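You operate a simulated robot arm through the tools that you are given. There is no shell and no other tool.

You run a simulated robot arm. Do the job below in one go: nothing can be reset, and whatever is moved stays where it is left.

## Task
Set the mobile radio to the most watts that draw 5 amps or less.
Fine: supply's meter switch to amps, start at 5 watts, send to read the needle; then stop sending and switch back to volts.

It is judged by the outcome, as a careful person would: the job done as asked, and still so three seconds after it is handed in. It fails if anything else is knocked over, pushed out of place, dropped, spilled or broken.

## Robot
A 6-joint arm with a two-finger gripper, fixed in place. Base frame: the origin is at the foot of the arm, x ahead of it, y to its left, z up; the work surface is at about z = 0.75. Lengths are in m, angles in degrees, forces in N, time in s.
Its first joint turns from -166.0 to 166.0 degrees. Payload 2.45 kg.
The TCP is the grasp point between the finger pads, 0.02 m short of the fingertips. In the tool frame z runs along the fingers and y along their closing line. Largest opening 0.14 m; the body of the gripper starts 0.168 m behind the TCP.
Orientation is that of the tool frame in the base frame, as a unit quaternion [x, y, z, w]. With the fingers straight down and closing along the base's y, the tool's x points along the base's -x, its y along +y and its z along -z.

## Interface
- The arm moves only by the tool nudge_tool. Its argument "rows" is a list of rows, each a list of 7 numbers: the shift along the base's x, y, z in units of 40 mm (1.0 is 40 mm), then the turn, a rotation vector about the base's x, y, z in units of 8 degrees (1.0 is 8 degrees), then the gripper command, from -1 (shut) to 1 (fully open), values between in proportion. In form: [[tx, ty, tz, wx, wy, wz, gripper], ...]. A call has 1 to 20 rows; each row shifts and turns the commanded pose from where the row before left it. A call with a number of a shift or a turn outside -1 to 1 is refused whole. Each row takes 0.2 s and may step no farther than 0.05 m and 8.6 degrees from the row before; otherwise, or with a gripper value out of range, the whole call is refused. A pose out of reach is approached as far as the arm can. The call stops where the force on the tool passes 90 N (or 10 N more than at its start, if that is more) or the arm is blocked; 0.2 s more then pass. The fingers move at their own pace (about 0.045 m/s each) and stop on an object; they squeeze with about 28 N. The grip force told is the motor's: it shows also when the fingers shut on nothing. Time passes only in rows, and 0.2 s behind the last, so rows that do not move let the fingers close. It gives the time, the measured TCP pose, the force on the tool (base axes), the opening and the grip force at its end, in the units of the frame above (readings bear some noise), with the torque about the TCP (base axes, N m) and any sound that the robot's microphone picked up, and new pictures: "show" is both (left out), scene, wrist or none.
- Cameras (640 x 400 px; columns grow to the right, rows downward): "scene" is fixed at [0.0388, 0.6546, 1.6237]; the picture's right is [-0.59, -0.81, 0.00], its down [-0.44, 0.32, -0.84] and it looks along [0.68, -0.49, -0.54] (base axes); focal length 356 px, centre (320, 200). "wrist" rides on the gripper at [0.078, 0.011, -0.209] in the tool frame; the picture's right is [-0.14, 0.99, 0.00], its down [-0.92, -0.13, -0.37] and it looks along [-0.37, -0.05, 0.93] (tool axes); focal length 280 px, centre (320, 200). There is no depth. A picture from a camera that has moved, and an enlarged one, comes with that camera's place and axes in the base frame and with its lens. The place of the scene camera against the robot may be out by one fixed shift of up to 0.018 m in any direction.
- close_up(camera, box): a new picture of the part [left, top, right, bottom] of that camera's present view, enlarged. The clock stands still meanwhile.
- hand_in(): hands the job in; it is judged then, once.

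Nothing tells you positions but the pictures and the camera data. Unless the task says otherwise, let go and move clear before handing in.

The tools are called as name(argument=value, ...) on one line, values as JSON. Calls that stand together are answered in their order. nudge_tool: Moves the arm, as the interface text tells. Its arguments: {"type":"object","properties":{"rows":{"type":"array"},"show":{"type":"string","enum":["both","scene","wrist","none"]}},"required":["rows"]} The other tools are called the same way: close_up (camera, box) takes an enlarged picture of a part of a camera's view; hand_in () hands the job in.

At the start:

```text
time_s: 0.0
tcp_pos: [0.5704, 0.3254, 1.3254]
ee_rot: [0.0, 1.0, 0.001, 0.001]
force: [0.0, 0.2, 0.0]
wrist_torque: [-0.01, -0.02, -0.03]
grip_width: 0.14
finger_force: 0.1
```

scene: 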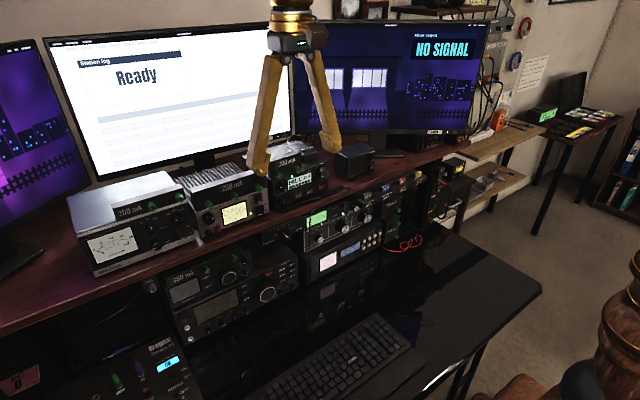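
wrist: 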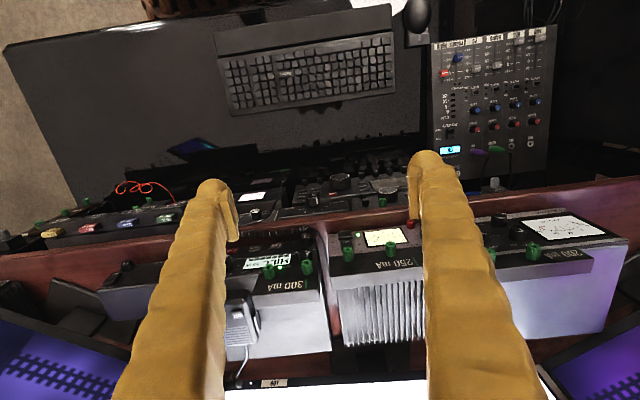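

I see a radio desk with a shelf holding several boxes: one with a large analog meter at left, one with a small yellow meter, and one that may be the mobile radio. I'll take close-ups to identify the power supply and mobile radio.

close_up(camera="scene", box=[60, 150, 220, 280])

close_up(camera="scene", box=[180, 140, 340, 240])

close_up(camera="scene", box=[270, 170, 430, 280])

close_up(camera="scene", box=[150, 230, 310, 340])

close_up(camera="wrist", box=[200, 160, 440, 310])

close_up(camera="wrist", box=[420, 180, 640, 320])

```text
3.08 times, centred on (140, 215) of scene
camera zoom: at [0.0388, 0.6546, 1.6237], right [-0.59, -0.81, 0.0], down [-0.44, 0.32, -0.84], along [0.68, -0.49, -0.54], focal length 1094 px, centre (874, 154)
```

zoom: 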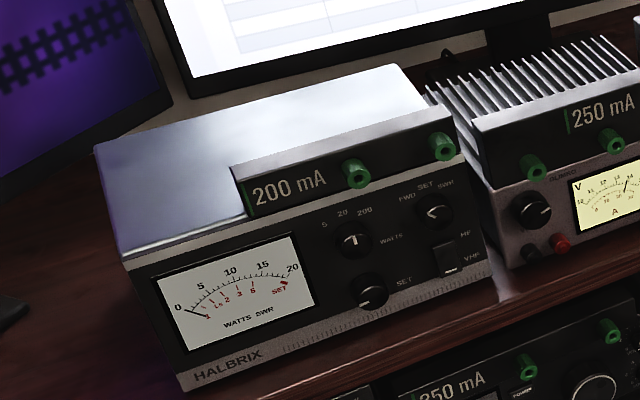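

```text
4.00 times, centred on (260, 190) of scene
camera zoom: at [0.0388, 0.6546, 1.6237], right [-0.59, -0.81, 0.0], down [-0.44, 0.32, -0.84], along [0.68, -0.49, -0.54], focal length 1422 px, centre (560, 240)
```

zoom: 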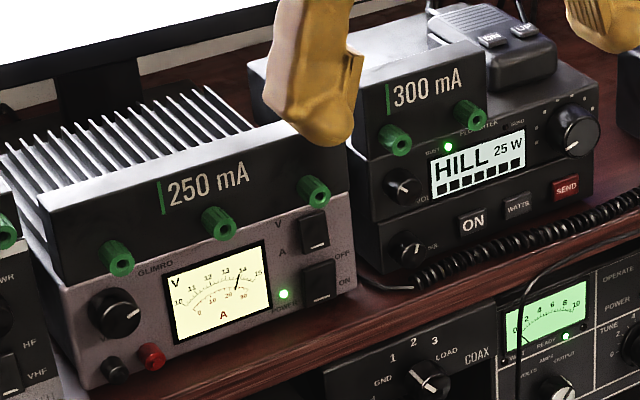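

```text
3.64 times, centred on (350, 225) of scene
camera zoom: at [0.0388, 0.6546, 1.6237], right [-0.59, -0.81, 0.0], down [-0.44, 0.32, -0.84], along [0.68, -0.49, -0.54], focal length 1293 px, centre (211, 109)
```

zoom: 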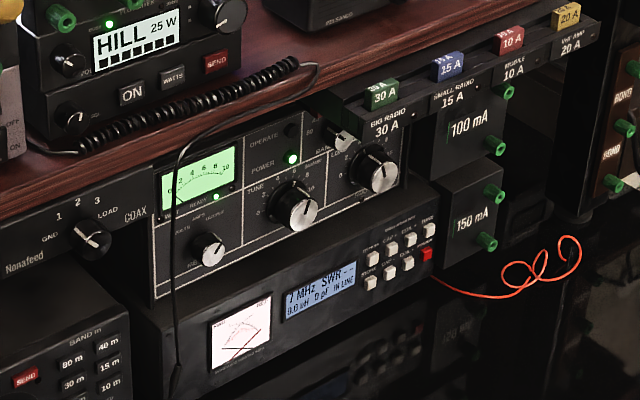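

```text
3.64 times, centred on (230, 285) of scene
camera zoom: at [0.0388, 0.6546, 1.6237], right [-0.59, -0.81, 0.0], down [-0.44, 0.32, -0.84], along [0.68, -0.49, -0.54], focal length 1293 px, centre (647, -109)
```

zoom: 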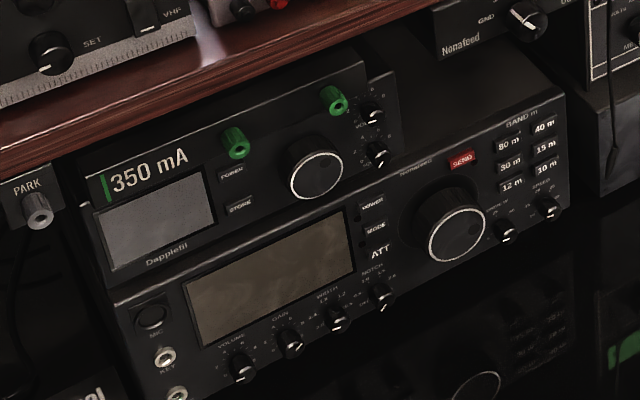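

```text
2.67 times, centred on (320, 235) of wrist
camera zoom: at [0.4924, 0.3351, 1.5339], right [0.14, 0.99, 0.0], down [0.92, -0.13, 0.37], along [0.37, -0.05, -0.93], focal length 748 px, centre (320, 107)
```

zoom: 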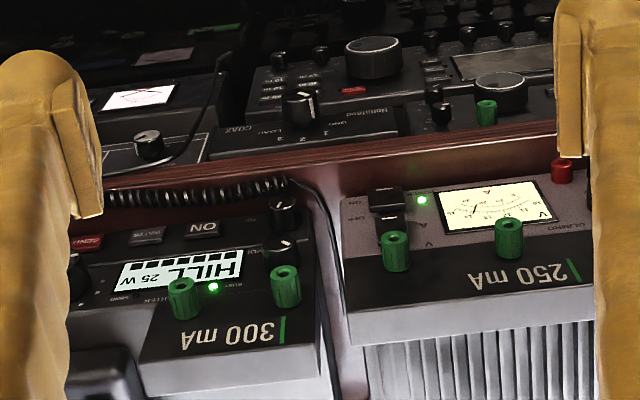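

```text
2.86 times, centred on (530, 250) of wrist
camera zoom: at [0.4924, 0.3351, 1.5339], right [0.14, 0.99, 0.0], down [0.92, -0.13, 0.37], along [0.37, -0.05, -0.93], focal length 801 px, centre (-280, 57)
```

zoom: 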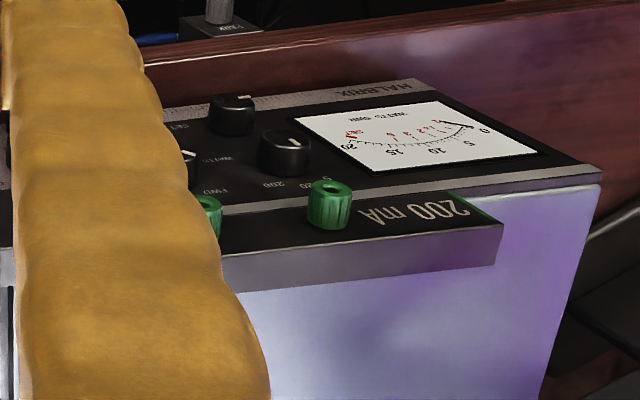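

The mobile radio ("HILL 25 W", with ON/WATTS/SEND keys) sits on the shelf around (0.74, 0.20, 1.13), and the supply with the V/A meter is to its left around (0.72, 0.37, 1.15). I'll look closer at both before moving.

close_up(camera="scene", box=[270, 160, 334, 200])

close_up(camera="scene", box=[195, 185, 275, 235])

close_up(camera="wrist", box=[320, 210, 420, 272])

close_up(camera="wrist", box=[220, 220, 330, 290])

close_up(camera="scene", box=[0, 320, 200, 400])

close_up(camera="scene", box=[40, 20, 200, 150])

close_up(camera="scene", box=[400, 0, 640, 200])

```text
10.00 times, centred on (302, 180) of scene
camera zoom: at [0.0388, 0.6546, 1.6237], right [-0.59, -0.81, 0.0], down [-0.44, 0.32, -0.84], along [0.68, -0.49, -0.54], focal length 3556 px, centre (500, 400)
```

zoom: 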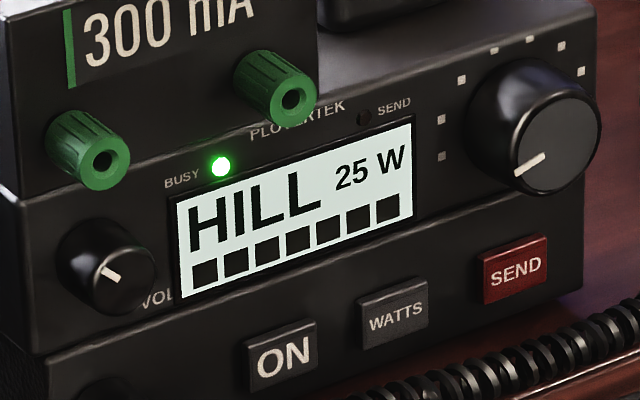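

```text
8.00 times, centred on (235, 210) of scene
camera zoom: at [0.0388, 0.6546, 1.6237], right [-0.59, -0.81, 0.0], down [-0.44, 0.32, -0.84], along [0.68, -0.49, -0.54], focal length 2845 px, centre (1000, 120)
```

zoom: 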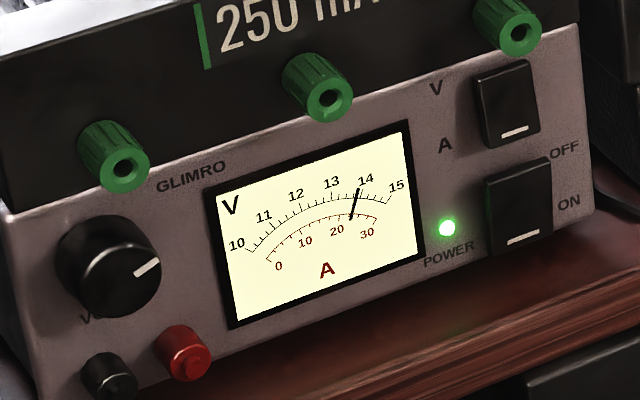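

```text
6.40 times, centred on (370, 241) of wrist
camera zoom: at [0.4924, 0.3351, 1.5339], right [0.14, 0.99, 0.0], down [0.92, -0.13, 0.37], along [0.37, -0.05, -0.93], focal length 1794 px, centre (0, -62)
```

zoom: 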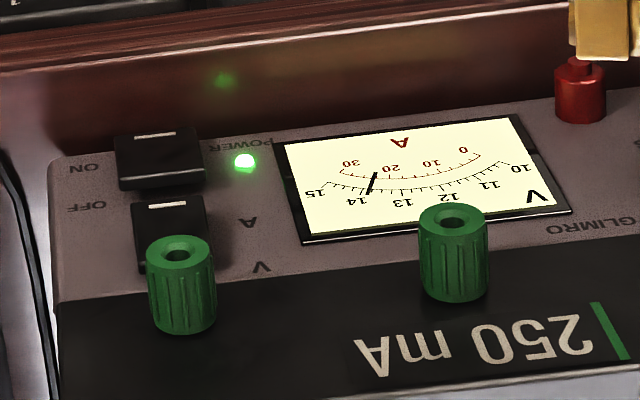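

```text
5.71 times, centred on (275, 255) of wrist
camera zoom: at [0.4924, 0.3351, 1.5339], right [0.14, 0.99, 0.0], down [0.92, -0.13, 0.37], along [0.37, -0.05, -0.93], focal length 1602 px, centre (577, -114)
```

zoom: 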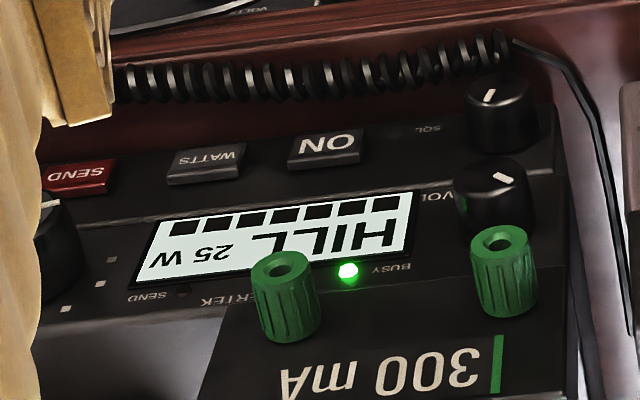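

```text
3.20 times, centred on (100, 360) of scene
camera zoom: at [0.0388, 0.6546, 1.6237], right [-0.59, -0.81, 0.0], down [-0.44, 0.32, -0.84], along [0.68, -0.49, -0.54], focal length 1138 px, centre (1024, -312)
```

zoom: 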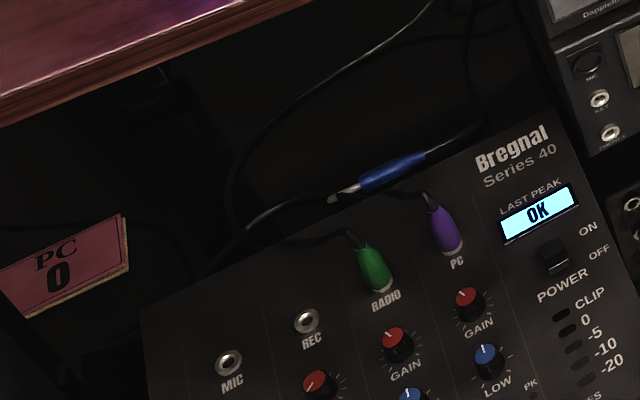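

```text
3.08 times, centred on (120, 85) of scene
camera zoom: at [0.0388, 0.6546, 1.6237], right [-0.59, -0.81, 0.0], down [-0.44, 0.32, -0.84], along [0.68, -0.49, -0.54], focal length 1094 px, centre (935, 554)
```

zoom: 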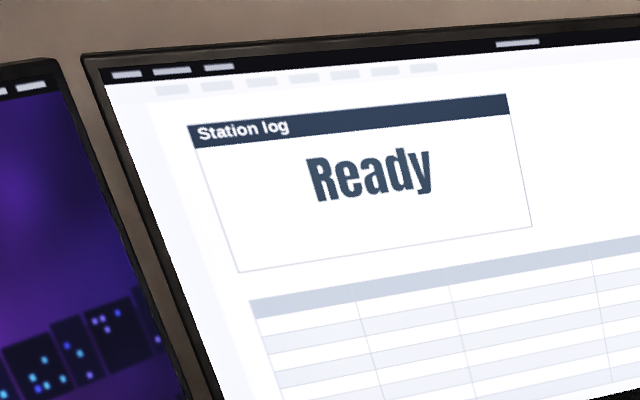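

```text
2.00 times, centred on (520, 100) of scene
camera zoom: at [0.0388, 0.6546, 1.6237], right [-0.59, -0.81, 0.0], down [-0.44, 0.32, -0.84], along [0.68, -0.49, -0.54], focal length 711 px, centre (-80, 400)
```

zoom: 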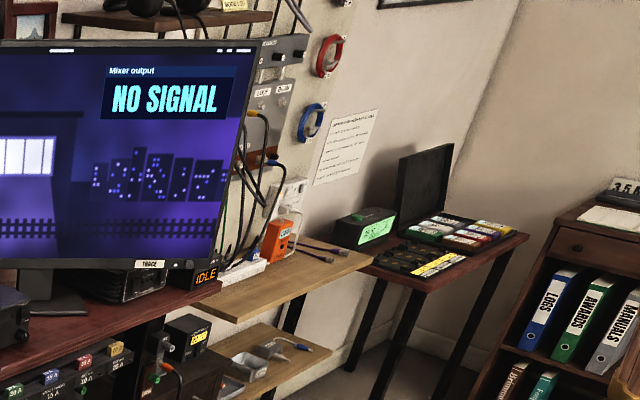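

The supply reads about 13.7 V with its V/A rocker directly above the power rocker. The radio shows HILL, 25 W, and its BUSY lamp is lit. I'll turn the tool so the fingers point forward and close vertically, which lets the lower finger alone press small controls, starting with half the turn well clear of everything.

nudge_tool(rows=[[0, 0, 0, 0.57735, -0.57735, -0.57735, 1], [0, 0, 0, 0.57735, -0.57735, -0.57735, 1], [0, 0, 0, 0.57735, -0.57735, -0.57735, 1], [0, 0, 0, 0.57735, -0.57735, -0.57735, 1], [0, 0, 0, 0.57735, -0.57735, -0.57735, 1], [0, 0, 0, 0.57735, -0.57735, -0.57735, 1], [0, 0, 0, 0.57735, -0.57735, -0.57735, 1]])

```text
time_s: 1.6
tcp_pos: [0.5703, 0.3237, 1.3261]
ee_rot: [0.271, 0.882, 0.273, 0.271]
force: [-0.1, -0.7, 0.2]
wrist_torque: [0.0, -0.03, 0.01]
grip_width: 0.1397
finger_force: 0.0
camera wrist: at [0.3879, 0.3115, 1.4534], right [0.42, 0.61, 0.67], down [0.38, -0.79, 0.49], along [0.82, 0.04, -0.57], focal length 280 px, centre (320, 200)
```

scene: 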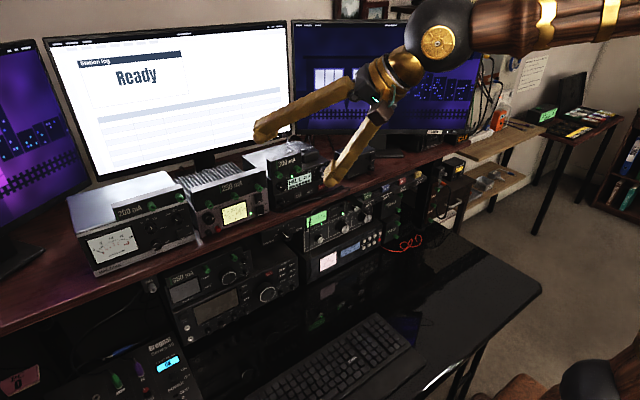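
wrist: 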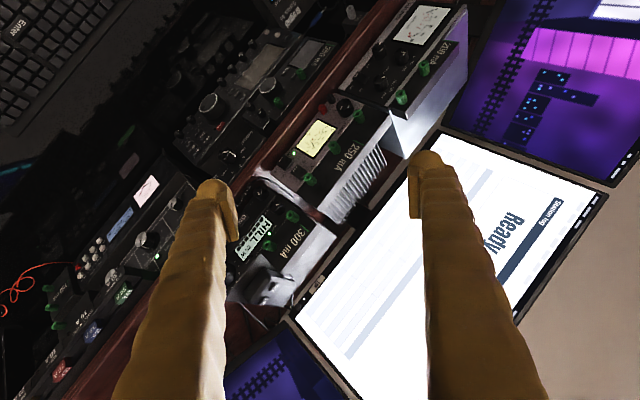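

The half turn worked and everything is clear. I'll finish the turn so the fingers point straight ahead.

nudge_tool(rows=[[0, 0, 0, 0.57735, -0.57735, -0.57735, 1], [0, 0, 0, 0.57735, -0.57735, -0.57735, 1], [0, 0, 0, 0.57735, -0.57735, -0.57735, 1], [0, 0, 0, 0.57735, -0.57735, -0.57735, 1], [0, 0, 0, 0.57735, -0.57735, -0.57735, 1], [0, 0, 0, 0.57735, -0.57735, -0.57735, 1], [0, 0, 0, 0.57735, -0.57735, -0.57735, 1], [0, 0, 0, 0.57735, -0.57735, -0.57735, 1]])

```text
time_s: 3.4
tcp_pos: [0.57, 0.323, 1.3307]
ee_rot: [0.402, 0.722, 0.397, 0.4]
force: [-0.3, -0.4, 0.1]
wrist_torque: [-0.02, -0.03, -0.02]
grip_width: 0.14
finger_force: 0.0
out of reach, approached as far as the arm can: row 4, 5, 6, 7, 8
camera wrist: at [0.3573, 0.3442, 1.3958], right [0.31, 0.23, 0.92], down [-0.03, -0.97, 0.26], along [0.95, -0.11, -0.29], focal length 280 px, centre (320, 200)
```

scene: 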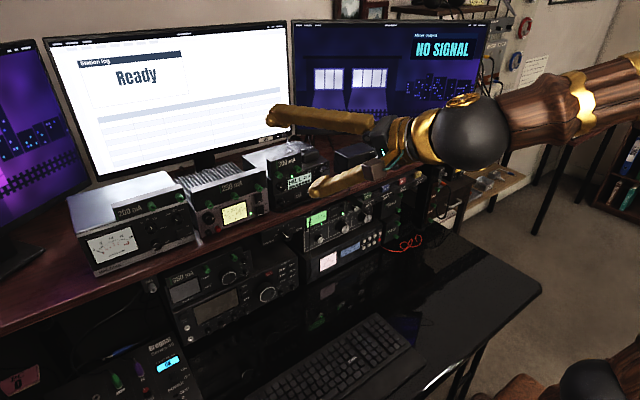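
wrist: 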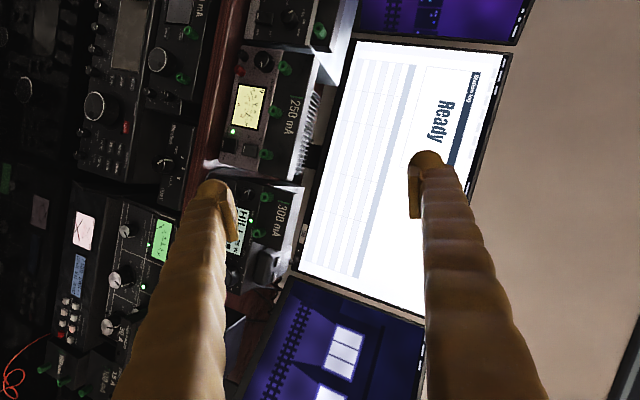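

The last part of the turn came up short of reach because the wrist is too near the base. I'll move forward a little, still in front of the equipment, and see whether the arm reaches the commanded pose.

nudge_tool(rows=[[0.5, 0, 0, 0, 0, 0, 1], [0.5, 0, 0, 0, 0, 0, 1], [0.5, 0, 0, 0, 0, 0, 1], [0, 0, 0, 0, 0, 0, 1]])

```text
time_s: 4.4
tcp_pos: [0.6299, 0.3227, 1.3331]
ee_rot: [0.402, 0.725, 0.393, 0.397]
force: [-0.1, -0.3, 0.7]
wrist_torque: [-0.01, -0.02, 0.01]
grip_width: 0.1401
finger_force: 0.1
camera wrist: at [0.4181, 0.3442, 1.399], right [0.32, 0.24, 0.92], down [-0.03, -0.96, 0.26], along [0.95, -0.11, -0.3], focal length 280 px, centre (320, 200)
```

scene: 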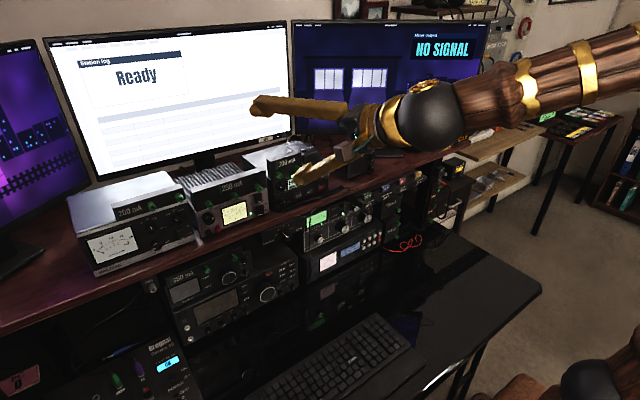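
wrist: 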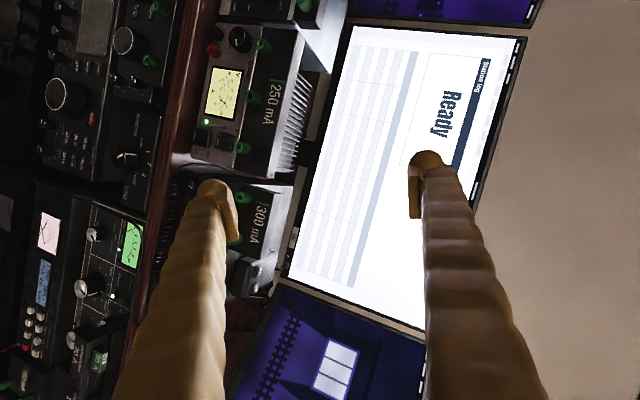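

The arm holds a slightly yawed and pitched pose now. I'll apply the remaining turn from here to get fingers facing forward, about 15° down, closing vertically.

nudge_tool(rows=[[0, 0, 0, 0.5114, -0.151, -0.6477, 1], [0, 0, 0, 0.5114, -0.151, -0.6477, 1], [0, 0, 0, 0.5114, -0.151, -0.6477, 1], [0, 0, 0, 0.5114, -0.151, -0.6477, 1], [0, 0, 0, 0, 0, 0, 1]])

```text
time_s: 5.6
tcp_pos: [0.633, 0.2838, 1.4627]
ee_rot: [0.563, 0.59, 0.408, 0.41]
force: [0.5, -0.3, -0.9]
wrist_torque: [0.03, -0.02, -0.01]
grip_width: 0.1401
finger_force: 0.1
out of reach, approached as far as the arm can: row 1, 2, 3, 4
camera wrist: at [0.437, 0.3569, 1.5394], right [0.33, -0.1, 0.94], down [-0.36, -0.93, 0.02], along [0.87, -0.35, -0.34], focal length 280 px, centre (320, 200)
```

scene: 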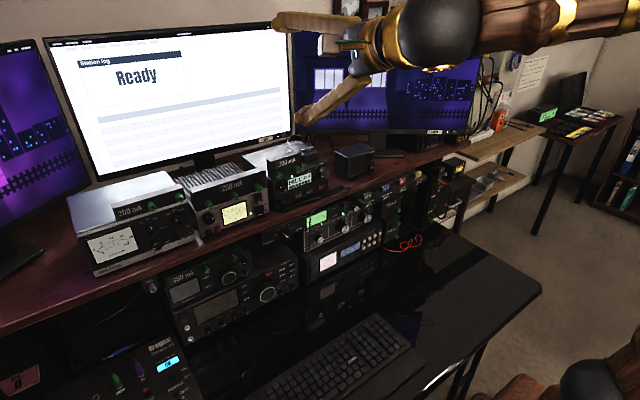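
wrist: 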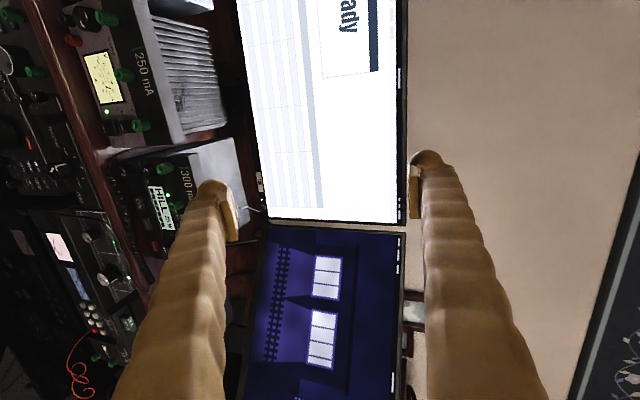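

The arm reached the wanted orientation (about 19° down, no yaw), but it had to rise to z≈1.46 to do it. I'll move forward at this height and then come down in front of the supply, checking reach as I go.

nudge_tool(rows=[[0.8, 0.5, 0, 0, 0, 0, 1], [0.7, 0.5, 0, 0, 0, 0, 1], [0, 0.6, -0.5, 0, 0, 0, 1], [0, 0, -0.5, 0, 0, 0, 1], [0, 0, 0, 0, 0, 0, 1]])

```text
time_s: 6.8
tcp_pos: [0.7018, 0.3305, 1.4797]
ee_rot: [0.561, 0.586, 0.412, 0.414]
force: [-0.7, -0.2, 0.5]
wrist_torque: [-0.01, -0.01, -0.01]
grip_width: 0.14
finger_force: 0.1
out of reach, approached as far as the arm can: row 1, 2, 3, 4
camera wrist: at [0.5051, 0.4042, 1.5544], right [0.32, -0.11, 0.94], down [-0.37, -0.93, 0.02], along [0.87, -0.35, -0.34], focal length 280 px, centre (320, 200)
```

scene: 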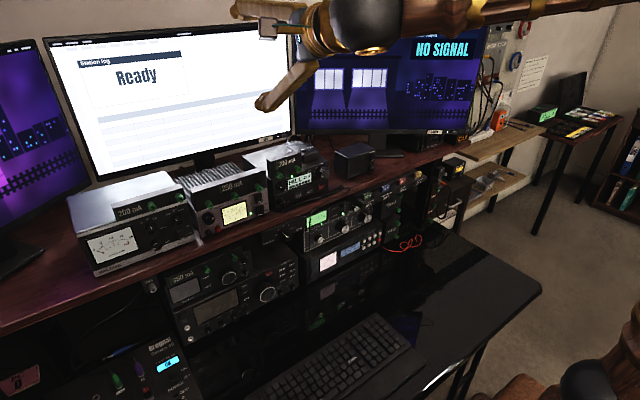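
wrist: 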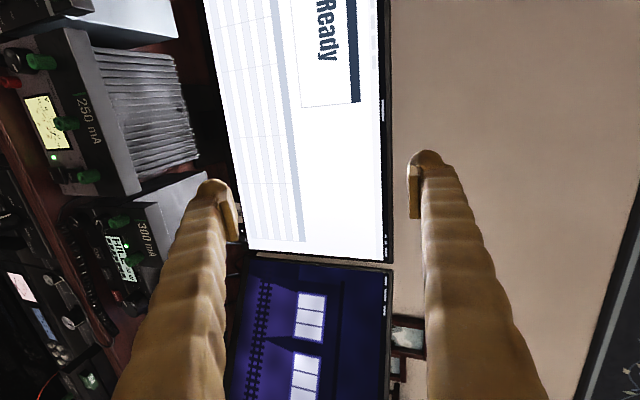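

Checking the geometry again, both front panels are vertical: the supply face is at x≈0.73, with its V/A rocker at (0.721, 0.346, 1.15). Such a flat tool attitude runs into a wrist limit, so I'll pitch the fingers down to about 40° and then try coming down, staying in front of the equipment.

nudge_tool(rows=[[-0.5, 0, 0, 0, 0.875, 0, 1], [-0.5, 0, 0, 0, 0.875, 0, 1], [0, 0, 0, 0, 0.875, 0, 1], [0, 0, -0.75, 0, 0, 0, 1], [0, 0, -0.75, 0, 0, 0, 1], [0, 0, -0.75, 0, 0, 0, 1], [0, 0, 0, 0, 0, 0, 1]])

```text
time_s: 8.4
tcp_pos: [0.6618, 0.3291, 1.3879]
ee_rot: [0.628, 0.645, 0.309, 0.307]
force: [0.9, -0.4, -0.3]
wrist_torque: [-0.01, -0.02, 0.01]
grip_width: 0.1399
finger_force: 0.0
camera wrist: at [0.5027, 0.4046, 1.5259], right [0.62, -0.12, 0.78], down [-0.35, -0.93, 0.13], along [0.71, -0.35, -0.61], focal length 280 px, centre (320, 200)
```

scene: 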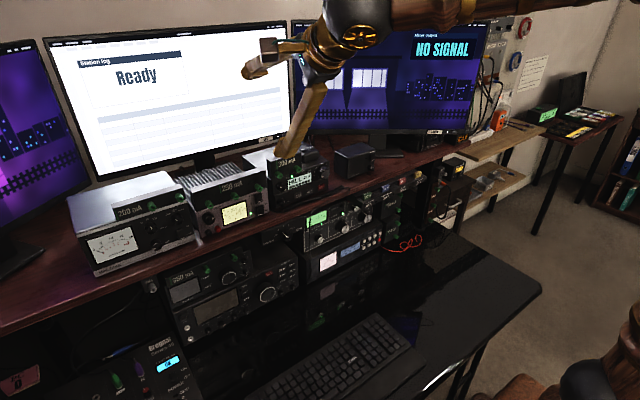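
wrist: 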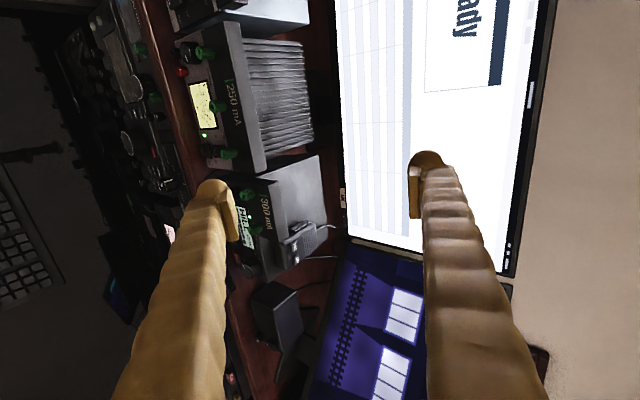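

The 38° pitch is within reach with no complaints. I'll keep descending in front of the supply.

nudge_tool(rows=[[0, 0.1, -0.75, 0, 0, 0, 1], [0, 0.1, -0.75, 0, 0, 0, 1], [0, 0.1, -0.75, 0, 0, 0, 1], [0, 0, -0.5, 0, 0, 0, 1], [0, 0, 0, 0, 0, 0, 1]])

```text
time_s: 9.6
tcp_pos: [0.6624, 0.3407, 1.2797]
ee_rot: [0.628, 0.645, 0.309, 0.307]
force: [0.2, 0.0, 0.1]
wrist_torque: [-0.01, 0.01, 0.0]
grip_width: 0.1402
finger_force: 0.0
camera wrist: at [0.503, 0.4163, 1.4165], right [0.62, -0.12, 0.78], down [-0.35, -0.93, 0.13], along [0.71, -0.35, -0.61], focal length 280 px, centre (320, 200)
```

scene: 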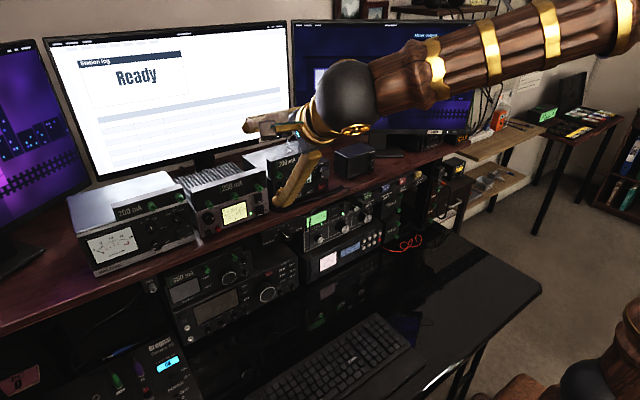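
wrist: 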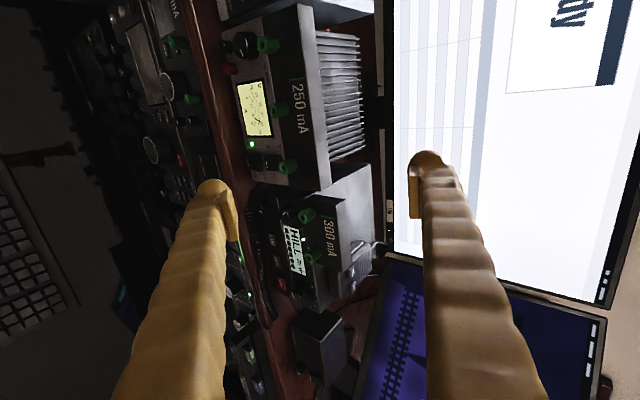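

Good, still in reach, and the wrist camera sees both panels well. I'll take close-ups from here to fix the positions of the switches and keys.

close_up(camera="wrist", box=[220, 20, 340, 200])

close_up(camera="wrist", box=[230, 180, 390, 320])

close_up(camera="scene", box=[195, 140, 335, 230])

```text
2.22 times, centred on (280, 110) of wrist
camera zoom: at [0.503, 0.4163, 1.4165], right [0.62, -0.12, 0.78], down [-0.35, -0.93, 0.13], along [0.71, -0.35, -0.61], focal length 623 px, centre (409, 400)
```

zoom: 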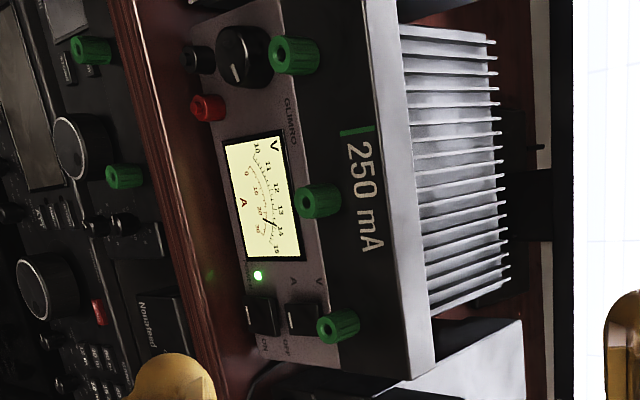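

```text
2.86 times, centred on (310, 250) of wrist
camera zoom: at [0.503, 0.4163, 1.4165], right [0.62, -0.12, 0.78], down [-0.35, -0.93, 0.13], along [0.71, -0.35, -0.61], focal length 801 px, centre (349, 57)
```

zoom: 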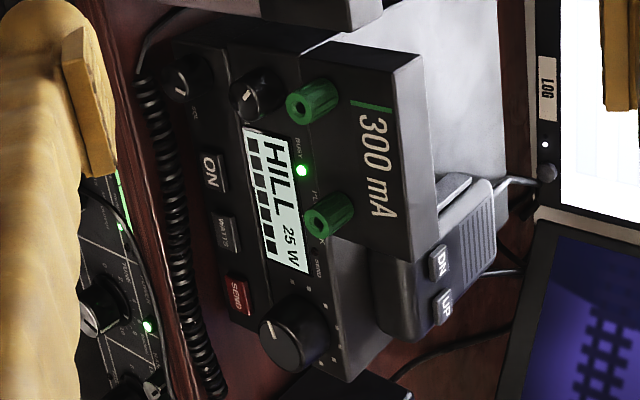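

```text
4.44 times, centred on (265, 185) of scene
camera zoom: at [0.0388, 0.6546, 1.6237], right [-0.59, -0.81, 0.0], down [-0.44, 0.32, -0.84], along [0.68, -0.49, -0.54], focal length 1580 px, centre (564, 267)
```

zoom: 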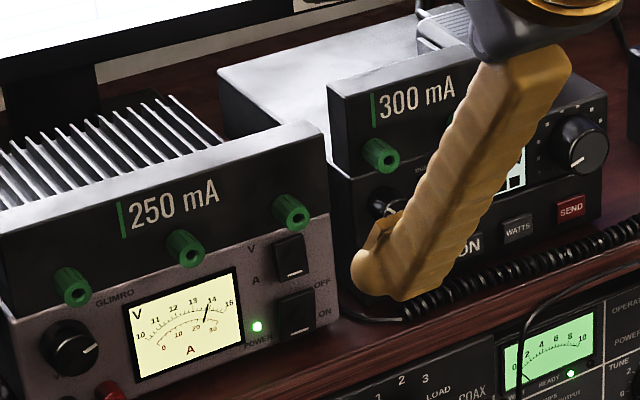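

I now have positions good to a few millimetres: V/A rocker (0.722, 0.345, 1.156), power rocker right below it at z≈1.12, WATTS (0.731, 0.187, 1.115) and SEND (0.731, 0.147, 1.115), with a mic on top of the radio and a coiled cord in front of it. Pressing with the upper finger, while the lower one hangs in front of the shelf edge, avoids the mic and cord, so I'll test whether the arm reaches low enough for that.

nudge_tool(rows=[[-0.75, 0, -0.4, 0, 0, 0, 1], [-0.5, 0, -0.75, 0, 0, 0, 1], [0, 0, -0.75, 0, 0, 0, 1], [0, 0, -0.75, 0, 0, 0, 1], [0, 0, -0.75, 0, 0, 0, 1], [0, 0, 0, 0, 0, 0, 1]])

```text
time_s: 11.0
tcp_pos: [0.6315, 0.3161, 1.2065]
ee_rot: [0.628, 0.653, 0.301, 0.297]
force: [-0.2, -0.4, 0.3]
wrist_torque: [0.0, 0.02, 0.0]
grip_width: 0.1397
finger_force: 0.1
out of reach, approached as far as the arm can: row 2, 3, 4, 5
camera wrist: at [0.4763, 0.3906, 1.3477], right [0.64, -0.11, 0.76], down [-0.33, -0.93, 0.15], along [0.69, -0.35, -0.63], focal length 280 px, centre (320, 200)
```

scene: 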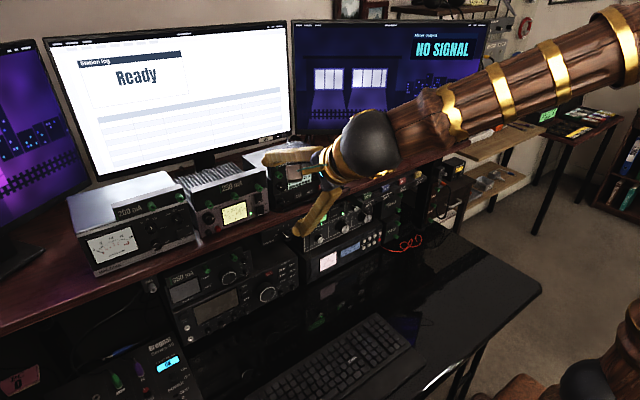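
wrist: 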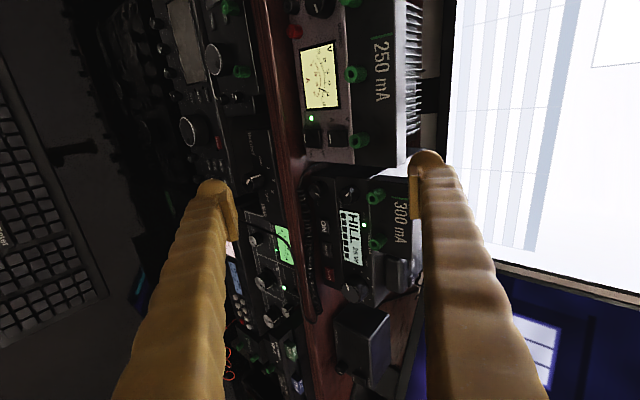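

The low position is out of reach at this pitch, but pressing the V/A rocker with the lower finger looks feasible, with the upper finger passing over the supply. I'll line up about 5 cm in front of the rocker's lower half (z≈1.149) and check.

nudge_tool(rows=[[0.6, 0.25, 0.25, 0, 0, 0, 1], [0.6, 0.25, 0, 0, 0, 0, 1], [0.5, 0.25, 0, 0, 0, 0, 1], [0, 0, 0, 0, 0, 0, 1]])

```text
time_s: 12.0
tcp_pos: [0.7006, 0.3463, 1.2176]
ee_rot: [0.628, 0.646, 0.309, 0.305]
force: [0.4, -0.4, 0.1]
wrist_torque: [0.01, -0.01, 0.0]
grip_width: 0.14
finger_force: 0.1
camera wrist: at [0.542, 0.4209, 1.3553], right [0.62, -0.12, 0.77], down [-0.35, -0.93, 0.14], along [0.7, -0.35, -0.62], focal length 280 px, centre (320, 200)
```

scene: 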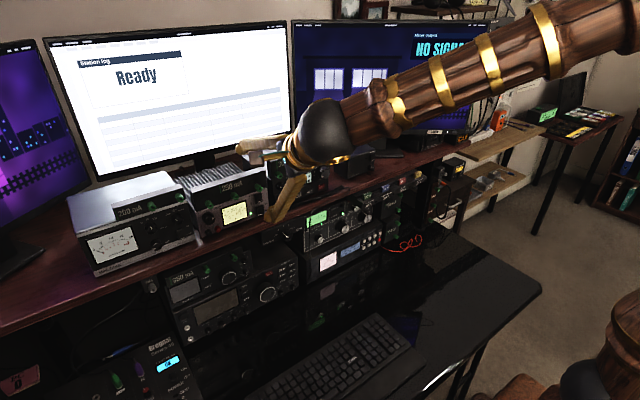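
wrist: 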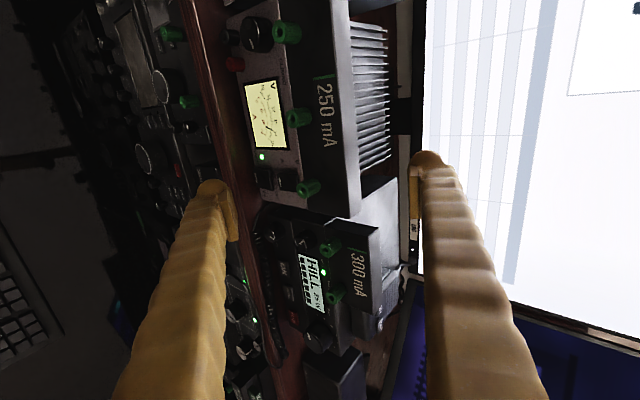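

The arm is about 5 cm in front of the rocker. I'll check the alignment in close-ups before touching it.

close_up(camera="wrist", box=[190, 130, 350, 250])

close_up(camera="scene", box=[215, 160, 335, 240])

```text
3.33 times, centred on (270, 190) of wrist
camera zoom: at [0.542, 0.4209, 1.3553], right [0.62, -0.12, 0.77], down [-0.35, -0.93, 0.14], along [0.7, -0.35, -0.62], focal length 935 px, centre (487, 233)
```

zoom: 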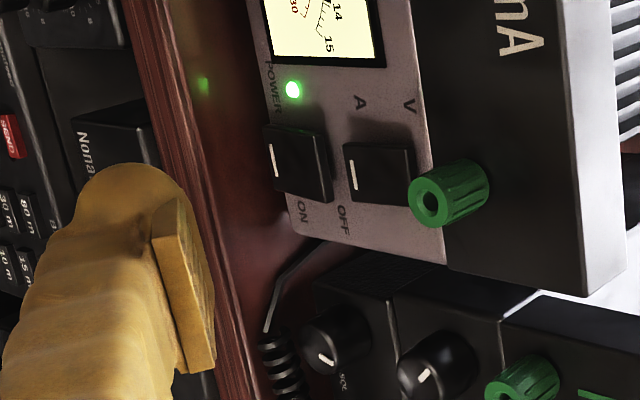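

```text
5.00 times, centred on (275, 200) of scene
camera zoom: at [0.0388, 0.6546, 1.6237], right [-0.59, -0.81, 0.0], down [-0.44, 0.32, -0.84], along [0.68, -0.49, -0.54], focal length 1778 px, centre (545, 200)
```

zoom: 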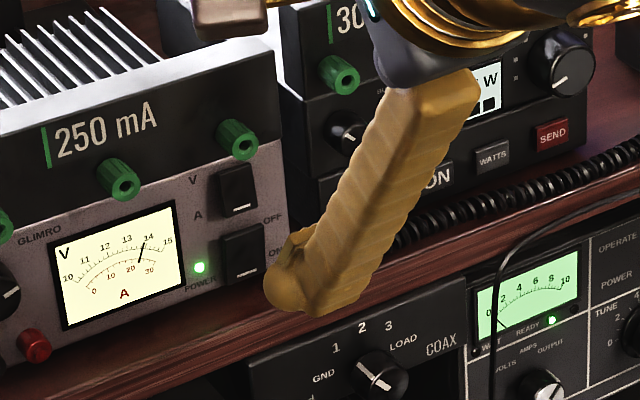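

The fingertip is a rounded bulb beyond the pad, so I'll feel for contact in small steps. Moving 4 cm closer first leaves the tip about 1 cm short of the rocker.

nudge_tool(rows=[[0.5, 0, 0.04, 0, 0, 0, 1], [0.5, 0, 0, 0, 0, 0, 1], [0, 0, 0, 0, 0, 0, 1]])

close_up(camera="wrist", box=[190, 130, 350, 250])

close_up(camera="scene", box=[215, 160, 335, 240])

```text
time_s: 12.8
tcp_pos: [0.7405, 0.3453, 1.2184]
ee_rot: [0.628, 0.644, 0.309, 0.309]
force: [0.3, 0.5, -0.1]
wrist_torque: [0.01, -0.01, 0.0]
grip_width: 0.1402
finger_force: 0.1
camera wrist: at [0.5819, 0.4204, 1.3559], right [0.62, -0.12, 0.78], down [-0.35, -0.93, 0.13], along [0.71, -0.35, -0.61], focal length 280 px, centre (320, 200)
```

scene: 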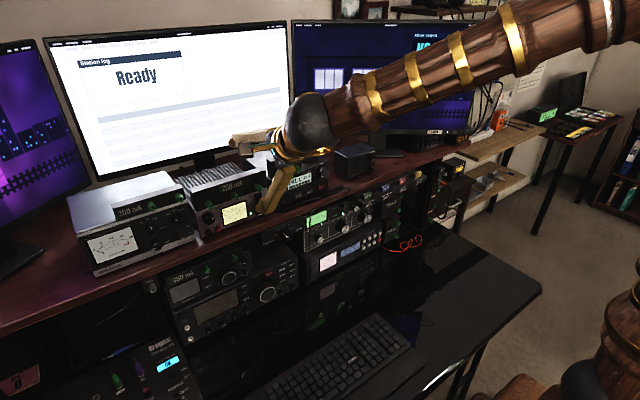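
wrist: 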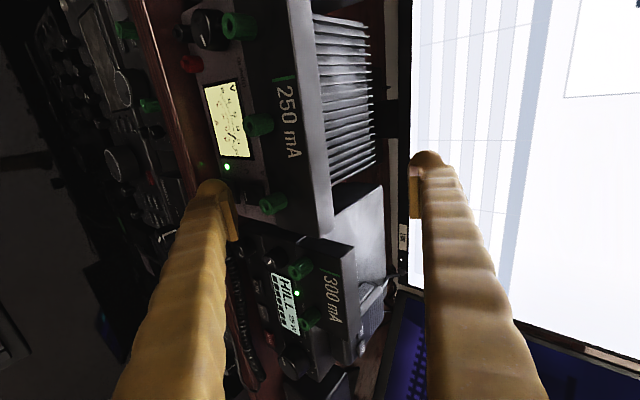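

```text
3.33 times, centred on (270, 190) of wrist
camera zoom: at [0.5819, 0.4204, 1.3559], right [0.62, -0.12, 0.78], down [-0.35, -0.93, 0.13], along [0.71, -0.35, -0.61], focal length 935 px, centre (487, 233)
```

zoom: 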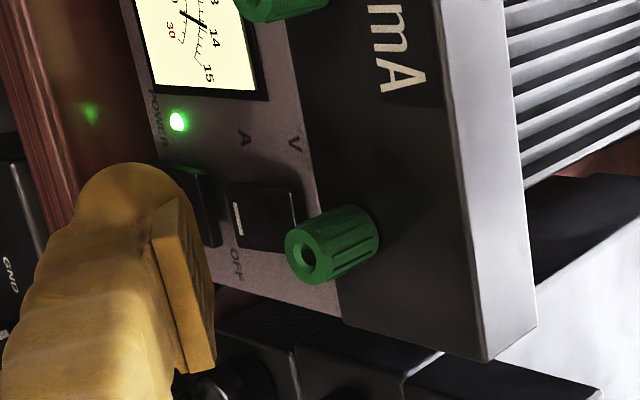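

```text
5.00 times, centred on (275, 200) of scene
camera zoom: at [0.0388, 0.6546, 1.6237], right [-0.59, -0.81, 0.0], down [-0.44, 0.32, -0.84], along [0.68, -0.49, -0.54], focal length 1778 px, centre (545, 200)
```

zoom: 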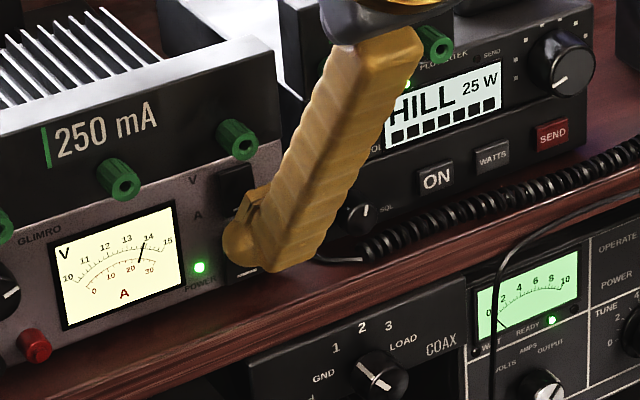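

The bulb is currently in front of the gap between the two rockers, so I'll raise by 9 mm to keep it clear of the power rocker. Then I'll creep forward to feel for contact.

nudge_tool(rows=[[0, 0, 0.225, 0, 0, 0, 1], [0.1, 0, 0, 0, 0, 0, 1], [0.1, 0, 0, 0, 0, 0, 1], [0, 0, 0, 0, 0, 0, 1]], show="none")

nudge_tool(rows=[[0.1, 0, 0, 0, 0, 0, 1], [0, 0, 0, 0, 0, 0, 1]], show="none")

close_up(camera="wrist", box=[190, 130, 350, 250])

close_up(camera="scene", box=[215, 160, 335, 240])

```text
time_s: 13.8
tcp_pos: [0.748, 0.3468, 1.2279]
ee_rot: [0.628, 0.645, 0.309, 0.307]
force: [-1.1, -0.6, -0.7]
wrist_torque: [0.01, -0.01, -0.02]
grip_width: 0.1401
finger_force: 0.0
```

```text
time_s: 14.4
tcp_pos: [0.7525, 0.3451, 1.2284]
ee_rot: [0.628, 0.645, 0.309, 0.307]
force: [0.1, 0.2, -0.2]
wrist_torque: [-0.02, -0.01, -0.02]
grip_width: 0.1399
finger_force: 0.1
```

```text
3.33 times, centred on (270, 190) of wrist
camera zoom: at [0.5928, 0.4207, 1.3644], right [0.62, -0.12, 0.78], down [-0.35, -0.93, 0.13], along [0.71, -0.35, -0.61], focal length 935 px, centre (487, 233)
```

zoom: 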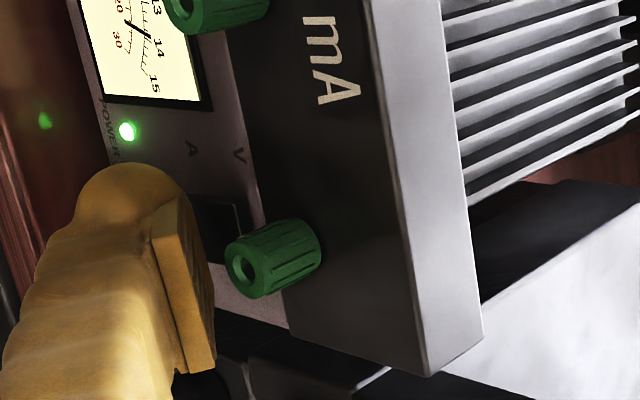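

```text
5.00 times, centred on (275, 200) of scene
camera zoom: at [0.0388, 0.6546, 1.6237], right [-0.59, -0.81, 0.0], down [-0.44, 0.32, -0.84], along [0.68, -0.49, -0.54], focal length 1778 px, centre (545, 200)
```

zoom: 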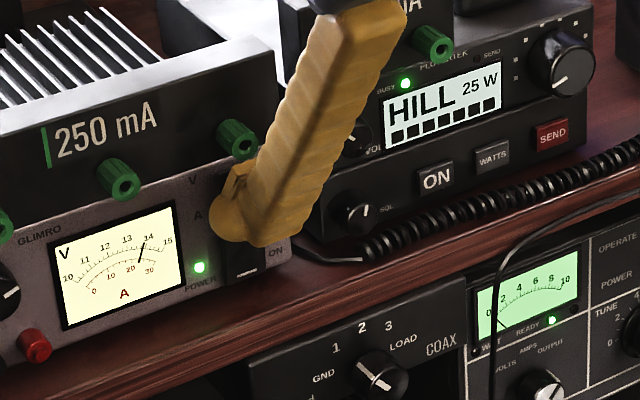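

No contact yet. I'll creep on in 3 mm steps.

nudge_tool(rows=[[0.075, 0, 0, 0, 0, 0, 1], [0, 0, 0, 0, 0, 0, 1]], show="none")

nudge_tool(rows=[[0.075, 0, 0, 0, 0, 0, 1], [0, 0, 0, 0, 0, 0, 1]], show="none")

close_up(camera="scene", box=[215, 160, 335, 240])

close_up(camera="wrist", box=[190, 130, 350, 250])

```text
time_s: 15.0
tcp_pos: [0.7546, 0.3462, 1.2274]
ee_rot: [0.627, 0.645, 0.31, 0.307]
force: [0.7, -1.0, 0.4]
wrist_torque: [0.0, -0.01, -0.02]
grip_width: 0.14
finger_force: 0.0
```

```text
time_s: 15.6
tcp_pos: [0.7574, 0.3452, 1.2266]
ee_rot: [0.629, 0.645, 0.31, 0.305]
force: [-40.5, -2.4, 8.2]
wrist_torque: [-0.14, 2.94, -0.16]
grip_width: 0.1403
finger_force: 0.7
```

```text
5.00 times, centred on (275, 200) of scene
camera zoom: at [0.0388, 0.6546, 1.6237], right [-0.59, -0.81, 0.0], down [-0.44, 0.32, -0.84], along [0.68, -0.49, -0.54], focal length 1778 px, centre (545, 200)
```

zoom: 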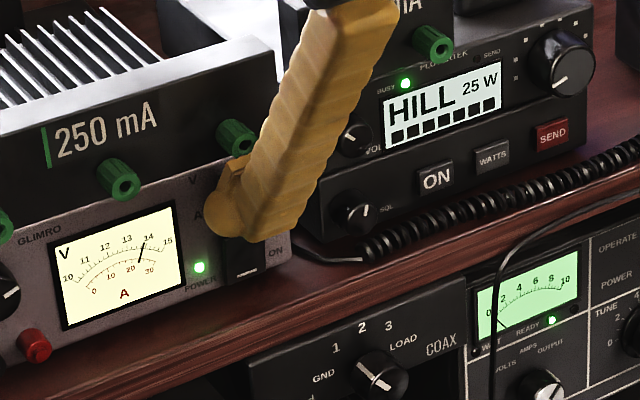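

```text
3.33 times, centred on (270, 190) of wrist
camera zoom: at [0.5978, 0.4209, 1.3646], right [0.62, -0.12, 0.78], down [-0.35, -0.93, 0.13], along [0.71, -0.35, -0.61], focal length 935 px, centre (487, 233)
```

zoom: 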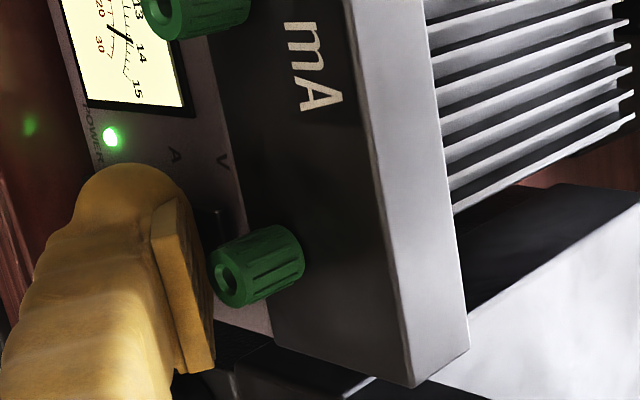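

Contact was felt at z≈1.160, and the torque matches the lower finger's inner tip edge as the contact point, at about the rocker's pivot. I'll back off, drop 7 mm so the edge lands on the rocker's lower half, and press again in steps.

nudge_tool(rows=[[-0.3125, 0, 0, 0, 0, 0, 1], [0, 0, -0.175, 0, 0, 0, 1], [0.05, 0, 0, 0, 0, 0, 1], [0, 0, 0, 0, 0, 0, 1]], show="none")

nudge_tool(rows=[[0.075, 0, 0, 0, 0, 0, 1], [0, 0, 0, 0, 0, 0, 1]], show="none")

nudge_tool(rows=[[0.06, 0, 0, 0, 0, 0, 1], [0, 0, 0, 0, 0, 0, 1]], show="scene")

close_up(camera="wrist", box=[160, 100, 320, 220])

close_up(camera="scene", box=[215, 160, 335, 240])

```text
time_s: 16.6
tcp_pos: [0.7484, 0.3457, 1.219]
ee_rot: [0.629, 0.645, 0.308, 0.307]
force: [0.0, 0.2, -0.2]
wrist_torque: [0.0, 0.02, 0.01]
grip_width: 0.1397
finger_force: 0.0
```

```text
time_s: 17.2
tcp_pos: [0.7503, 0.3452, 1.2192]
ee_rot: [0.628, 0.644, 0.31, 0.307]
force: [-0.6, 0.8, 0.2]
wrist_torque: [0.03, 0.01, 0.04]
grip_width: 0.14
finger_force: 0.1
```

```text
time_s: 17.8
tcp_pos: [0.7528, 0.3448, 1.2211]
ee_rot: [0.629, 0.644, 0.309, 0.306]
force: [-0.4, -0.2, -0.1]
wrist_torque: [0.01, -0.01, -0.01]
grip_width: 0.14
finger_force: 0.2
```

scene: 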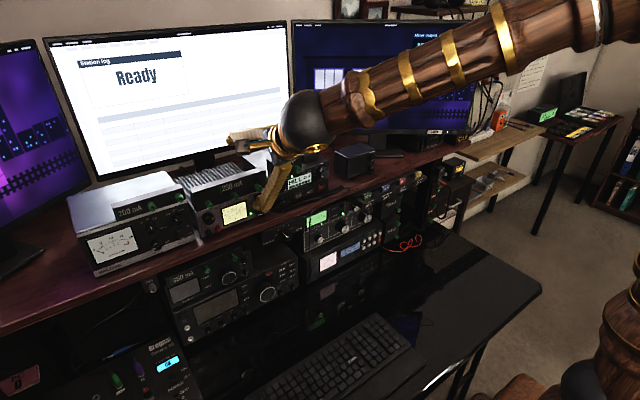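

```text
3.33 times, centred on (240, 160) of wrist
camera zoom: at [0.5934, 0.4209, 1.3575], right [0.62, -0.12, 0.78], down [-0.35, -0.93, 0.13], along [0.71, -0.35, -0.61], focal length 935 px, centre (587, 333)
```

zoom: 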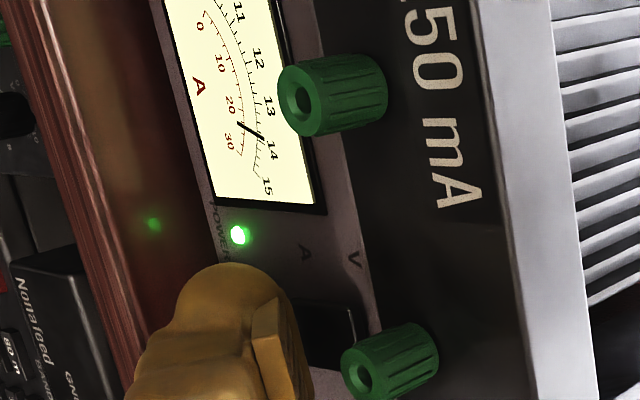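

```text
5.00 times, centred on (275, 200) of scene
camera zoom: at [0.0388, 0.6546, 1.6237], right [-0.59, -0.81, 0.0], down [-0.44, 0.32, -0.84], along [0.68, -0.49, -0.54], focal length 1778 px, centre (545, 200)
```

zoom: 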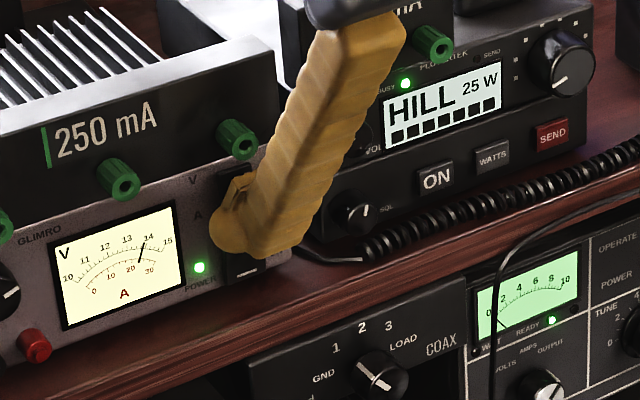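

No contact yet at this height. The meter still shows volts, so I'll keep creeping in.

nudge_tool(rows=[[0.06, 0, 0, 0, 0, 0, 1], [0, 0, 0, 0, 0, 0, 1]], show="none")

nudge_tool(rows=[[0.06, 0, 0, 0, 0, 0, 1], [0, 0, 0, 0, 0, 0, 1]], show="none")

close_up(camera="wrist", box=[160, 100, 320, 220])

close_up(camera="scene", box=[205, 170, 285, 220])

```text
time_s: 18.4
tcp_pos: [0.7554, 0.3449, 1.2203]
ee_rot: [0.628, 0.644, 0.31, 0.307]
force: [-0.4, 0.0, -0.5]
wrist_torque: [-0.02, -0.01, 0.01]
grip_width: 0.14
finger_force: 0.1
```

```text
time_s: 19.0
tcp_pos: [0.7555, 0.3453, 1.2203]
ee_rot: [0.628, 0.645, 0.31, 0.306]
force: [-19.2, 0.5, 5.0]
wrist_torque: [0.05, 1.42, -0.18]
grip_width: 0.14
finger_force: 0.2
```

```text
3.33 times, centred on (240, 160) of wrist
camera zoom: at [0.5981, 0.4207, 1.3575], right [0.62, -0.12, 0.78], down [-0.35, -0.93, 0.13], along [0.71, -0.35, -0.61], focal length 935 px, centre (587, 333)
```

zoom: 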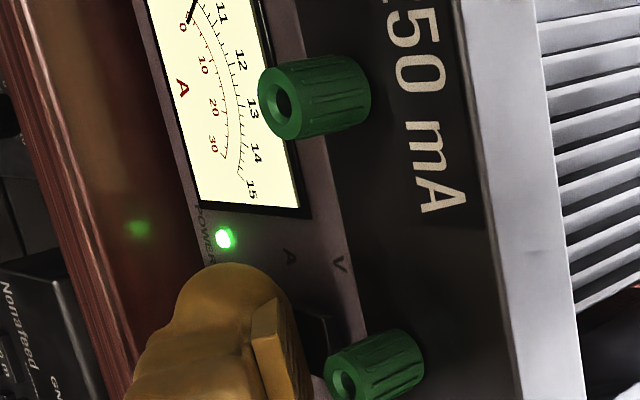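

```text
8.00 times, centred on (245, 195) of scene
camera zoom: at [0.0388, 0.6546, 1.6237], right [-0.59, -0.81, 0.0], down [-0.44, 0.32, -0.84], along [0.68, -0.49, -0.54], focal length 2845 px, centre (920, 240)
```

zoom: 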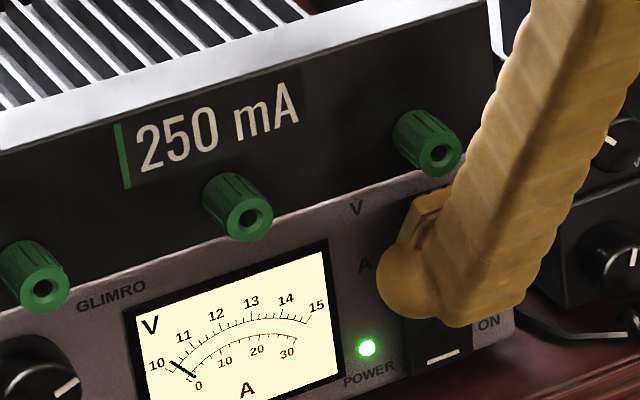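

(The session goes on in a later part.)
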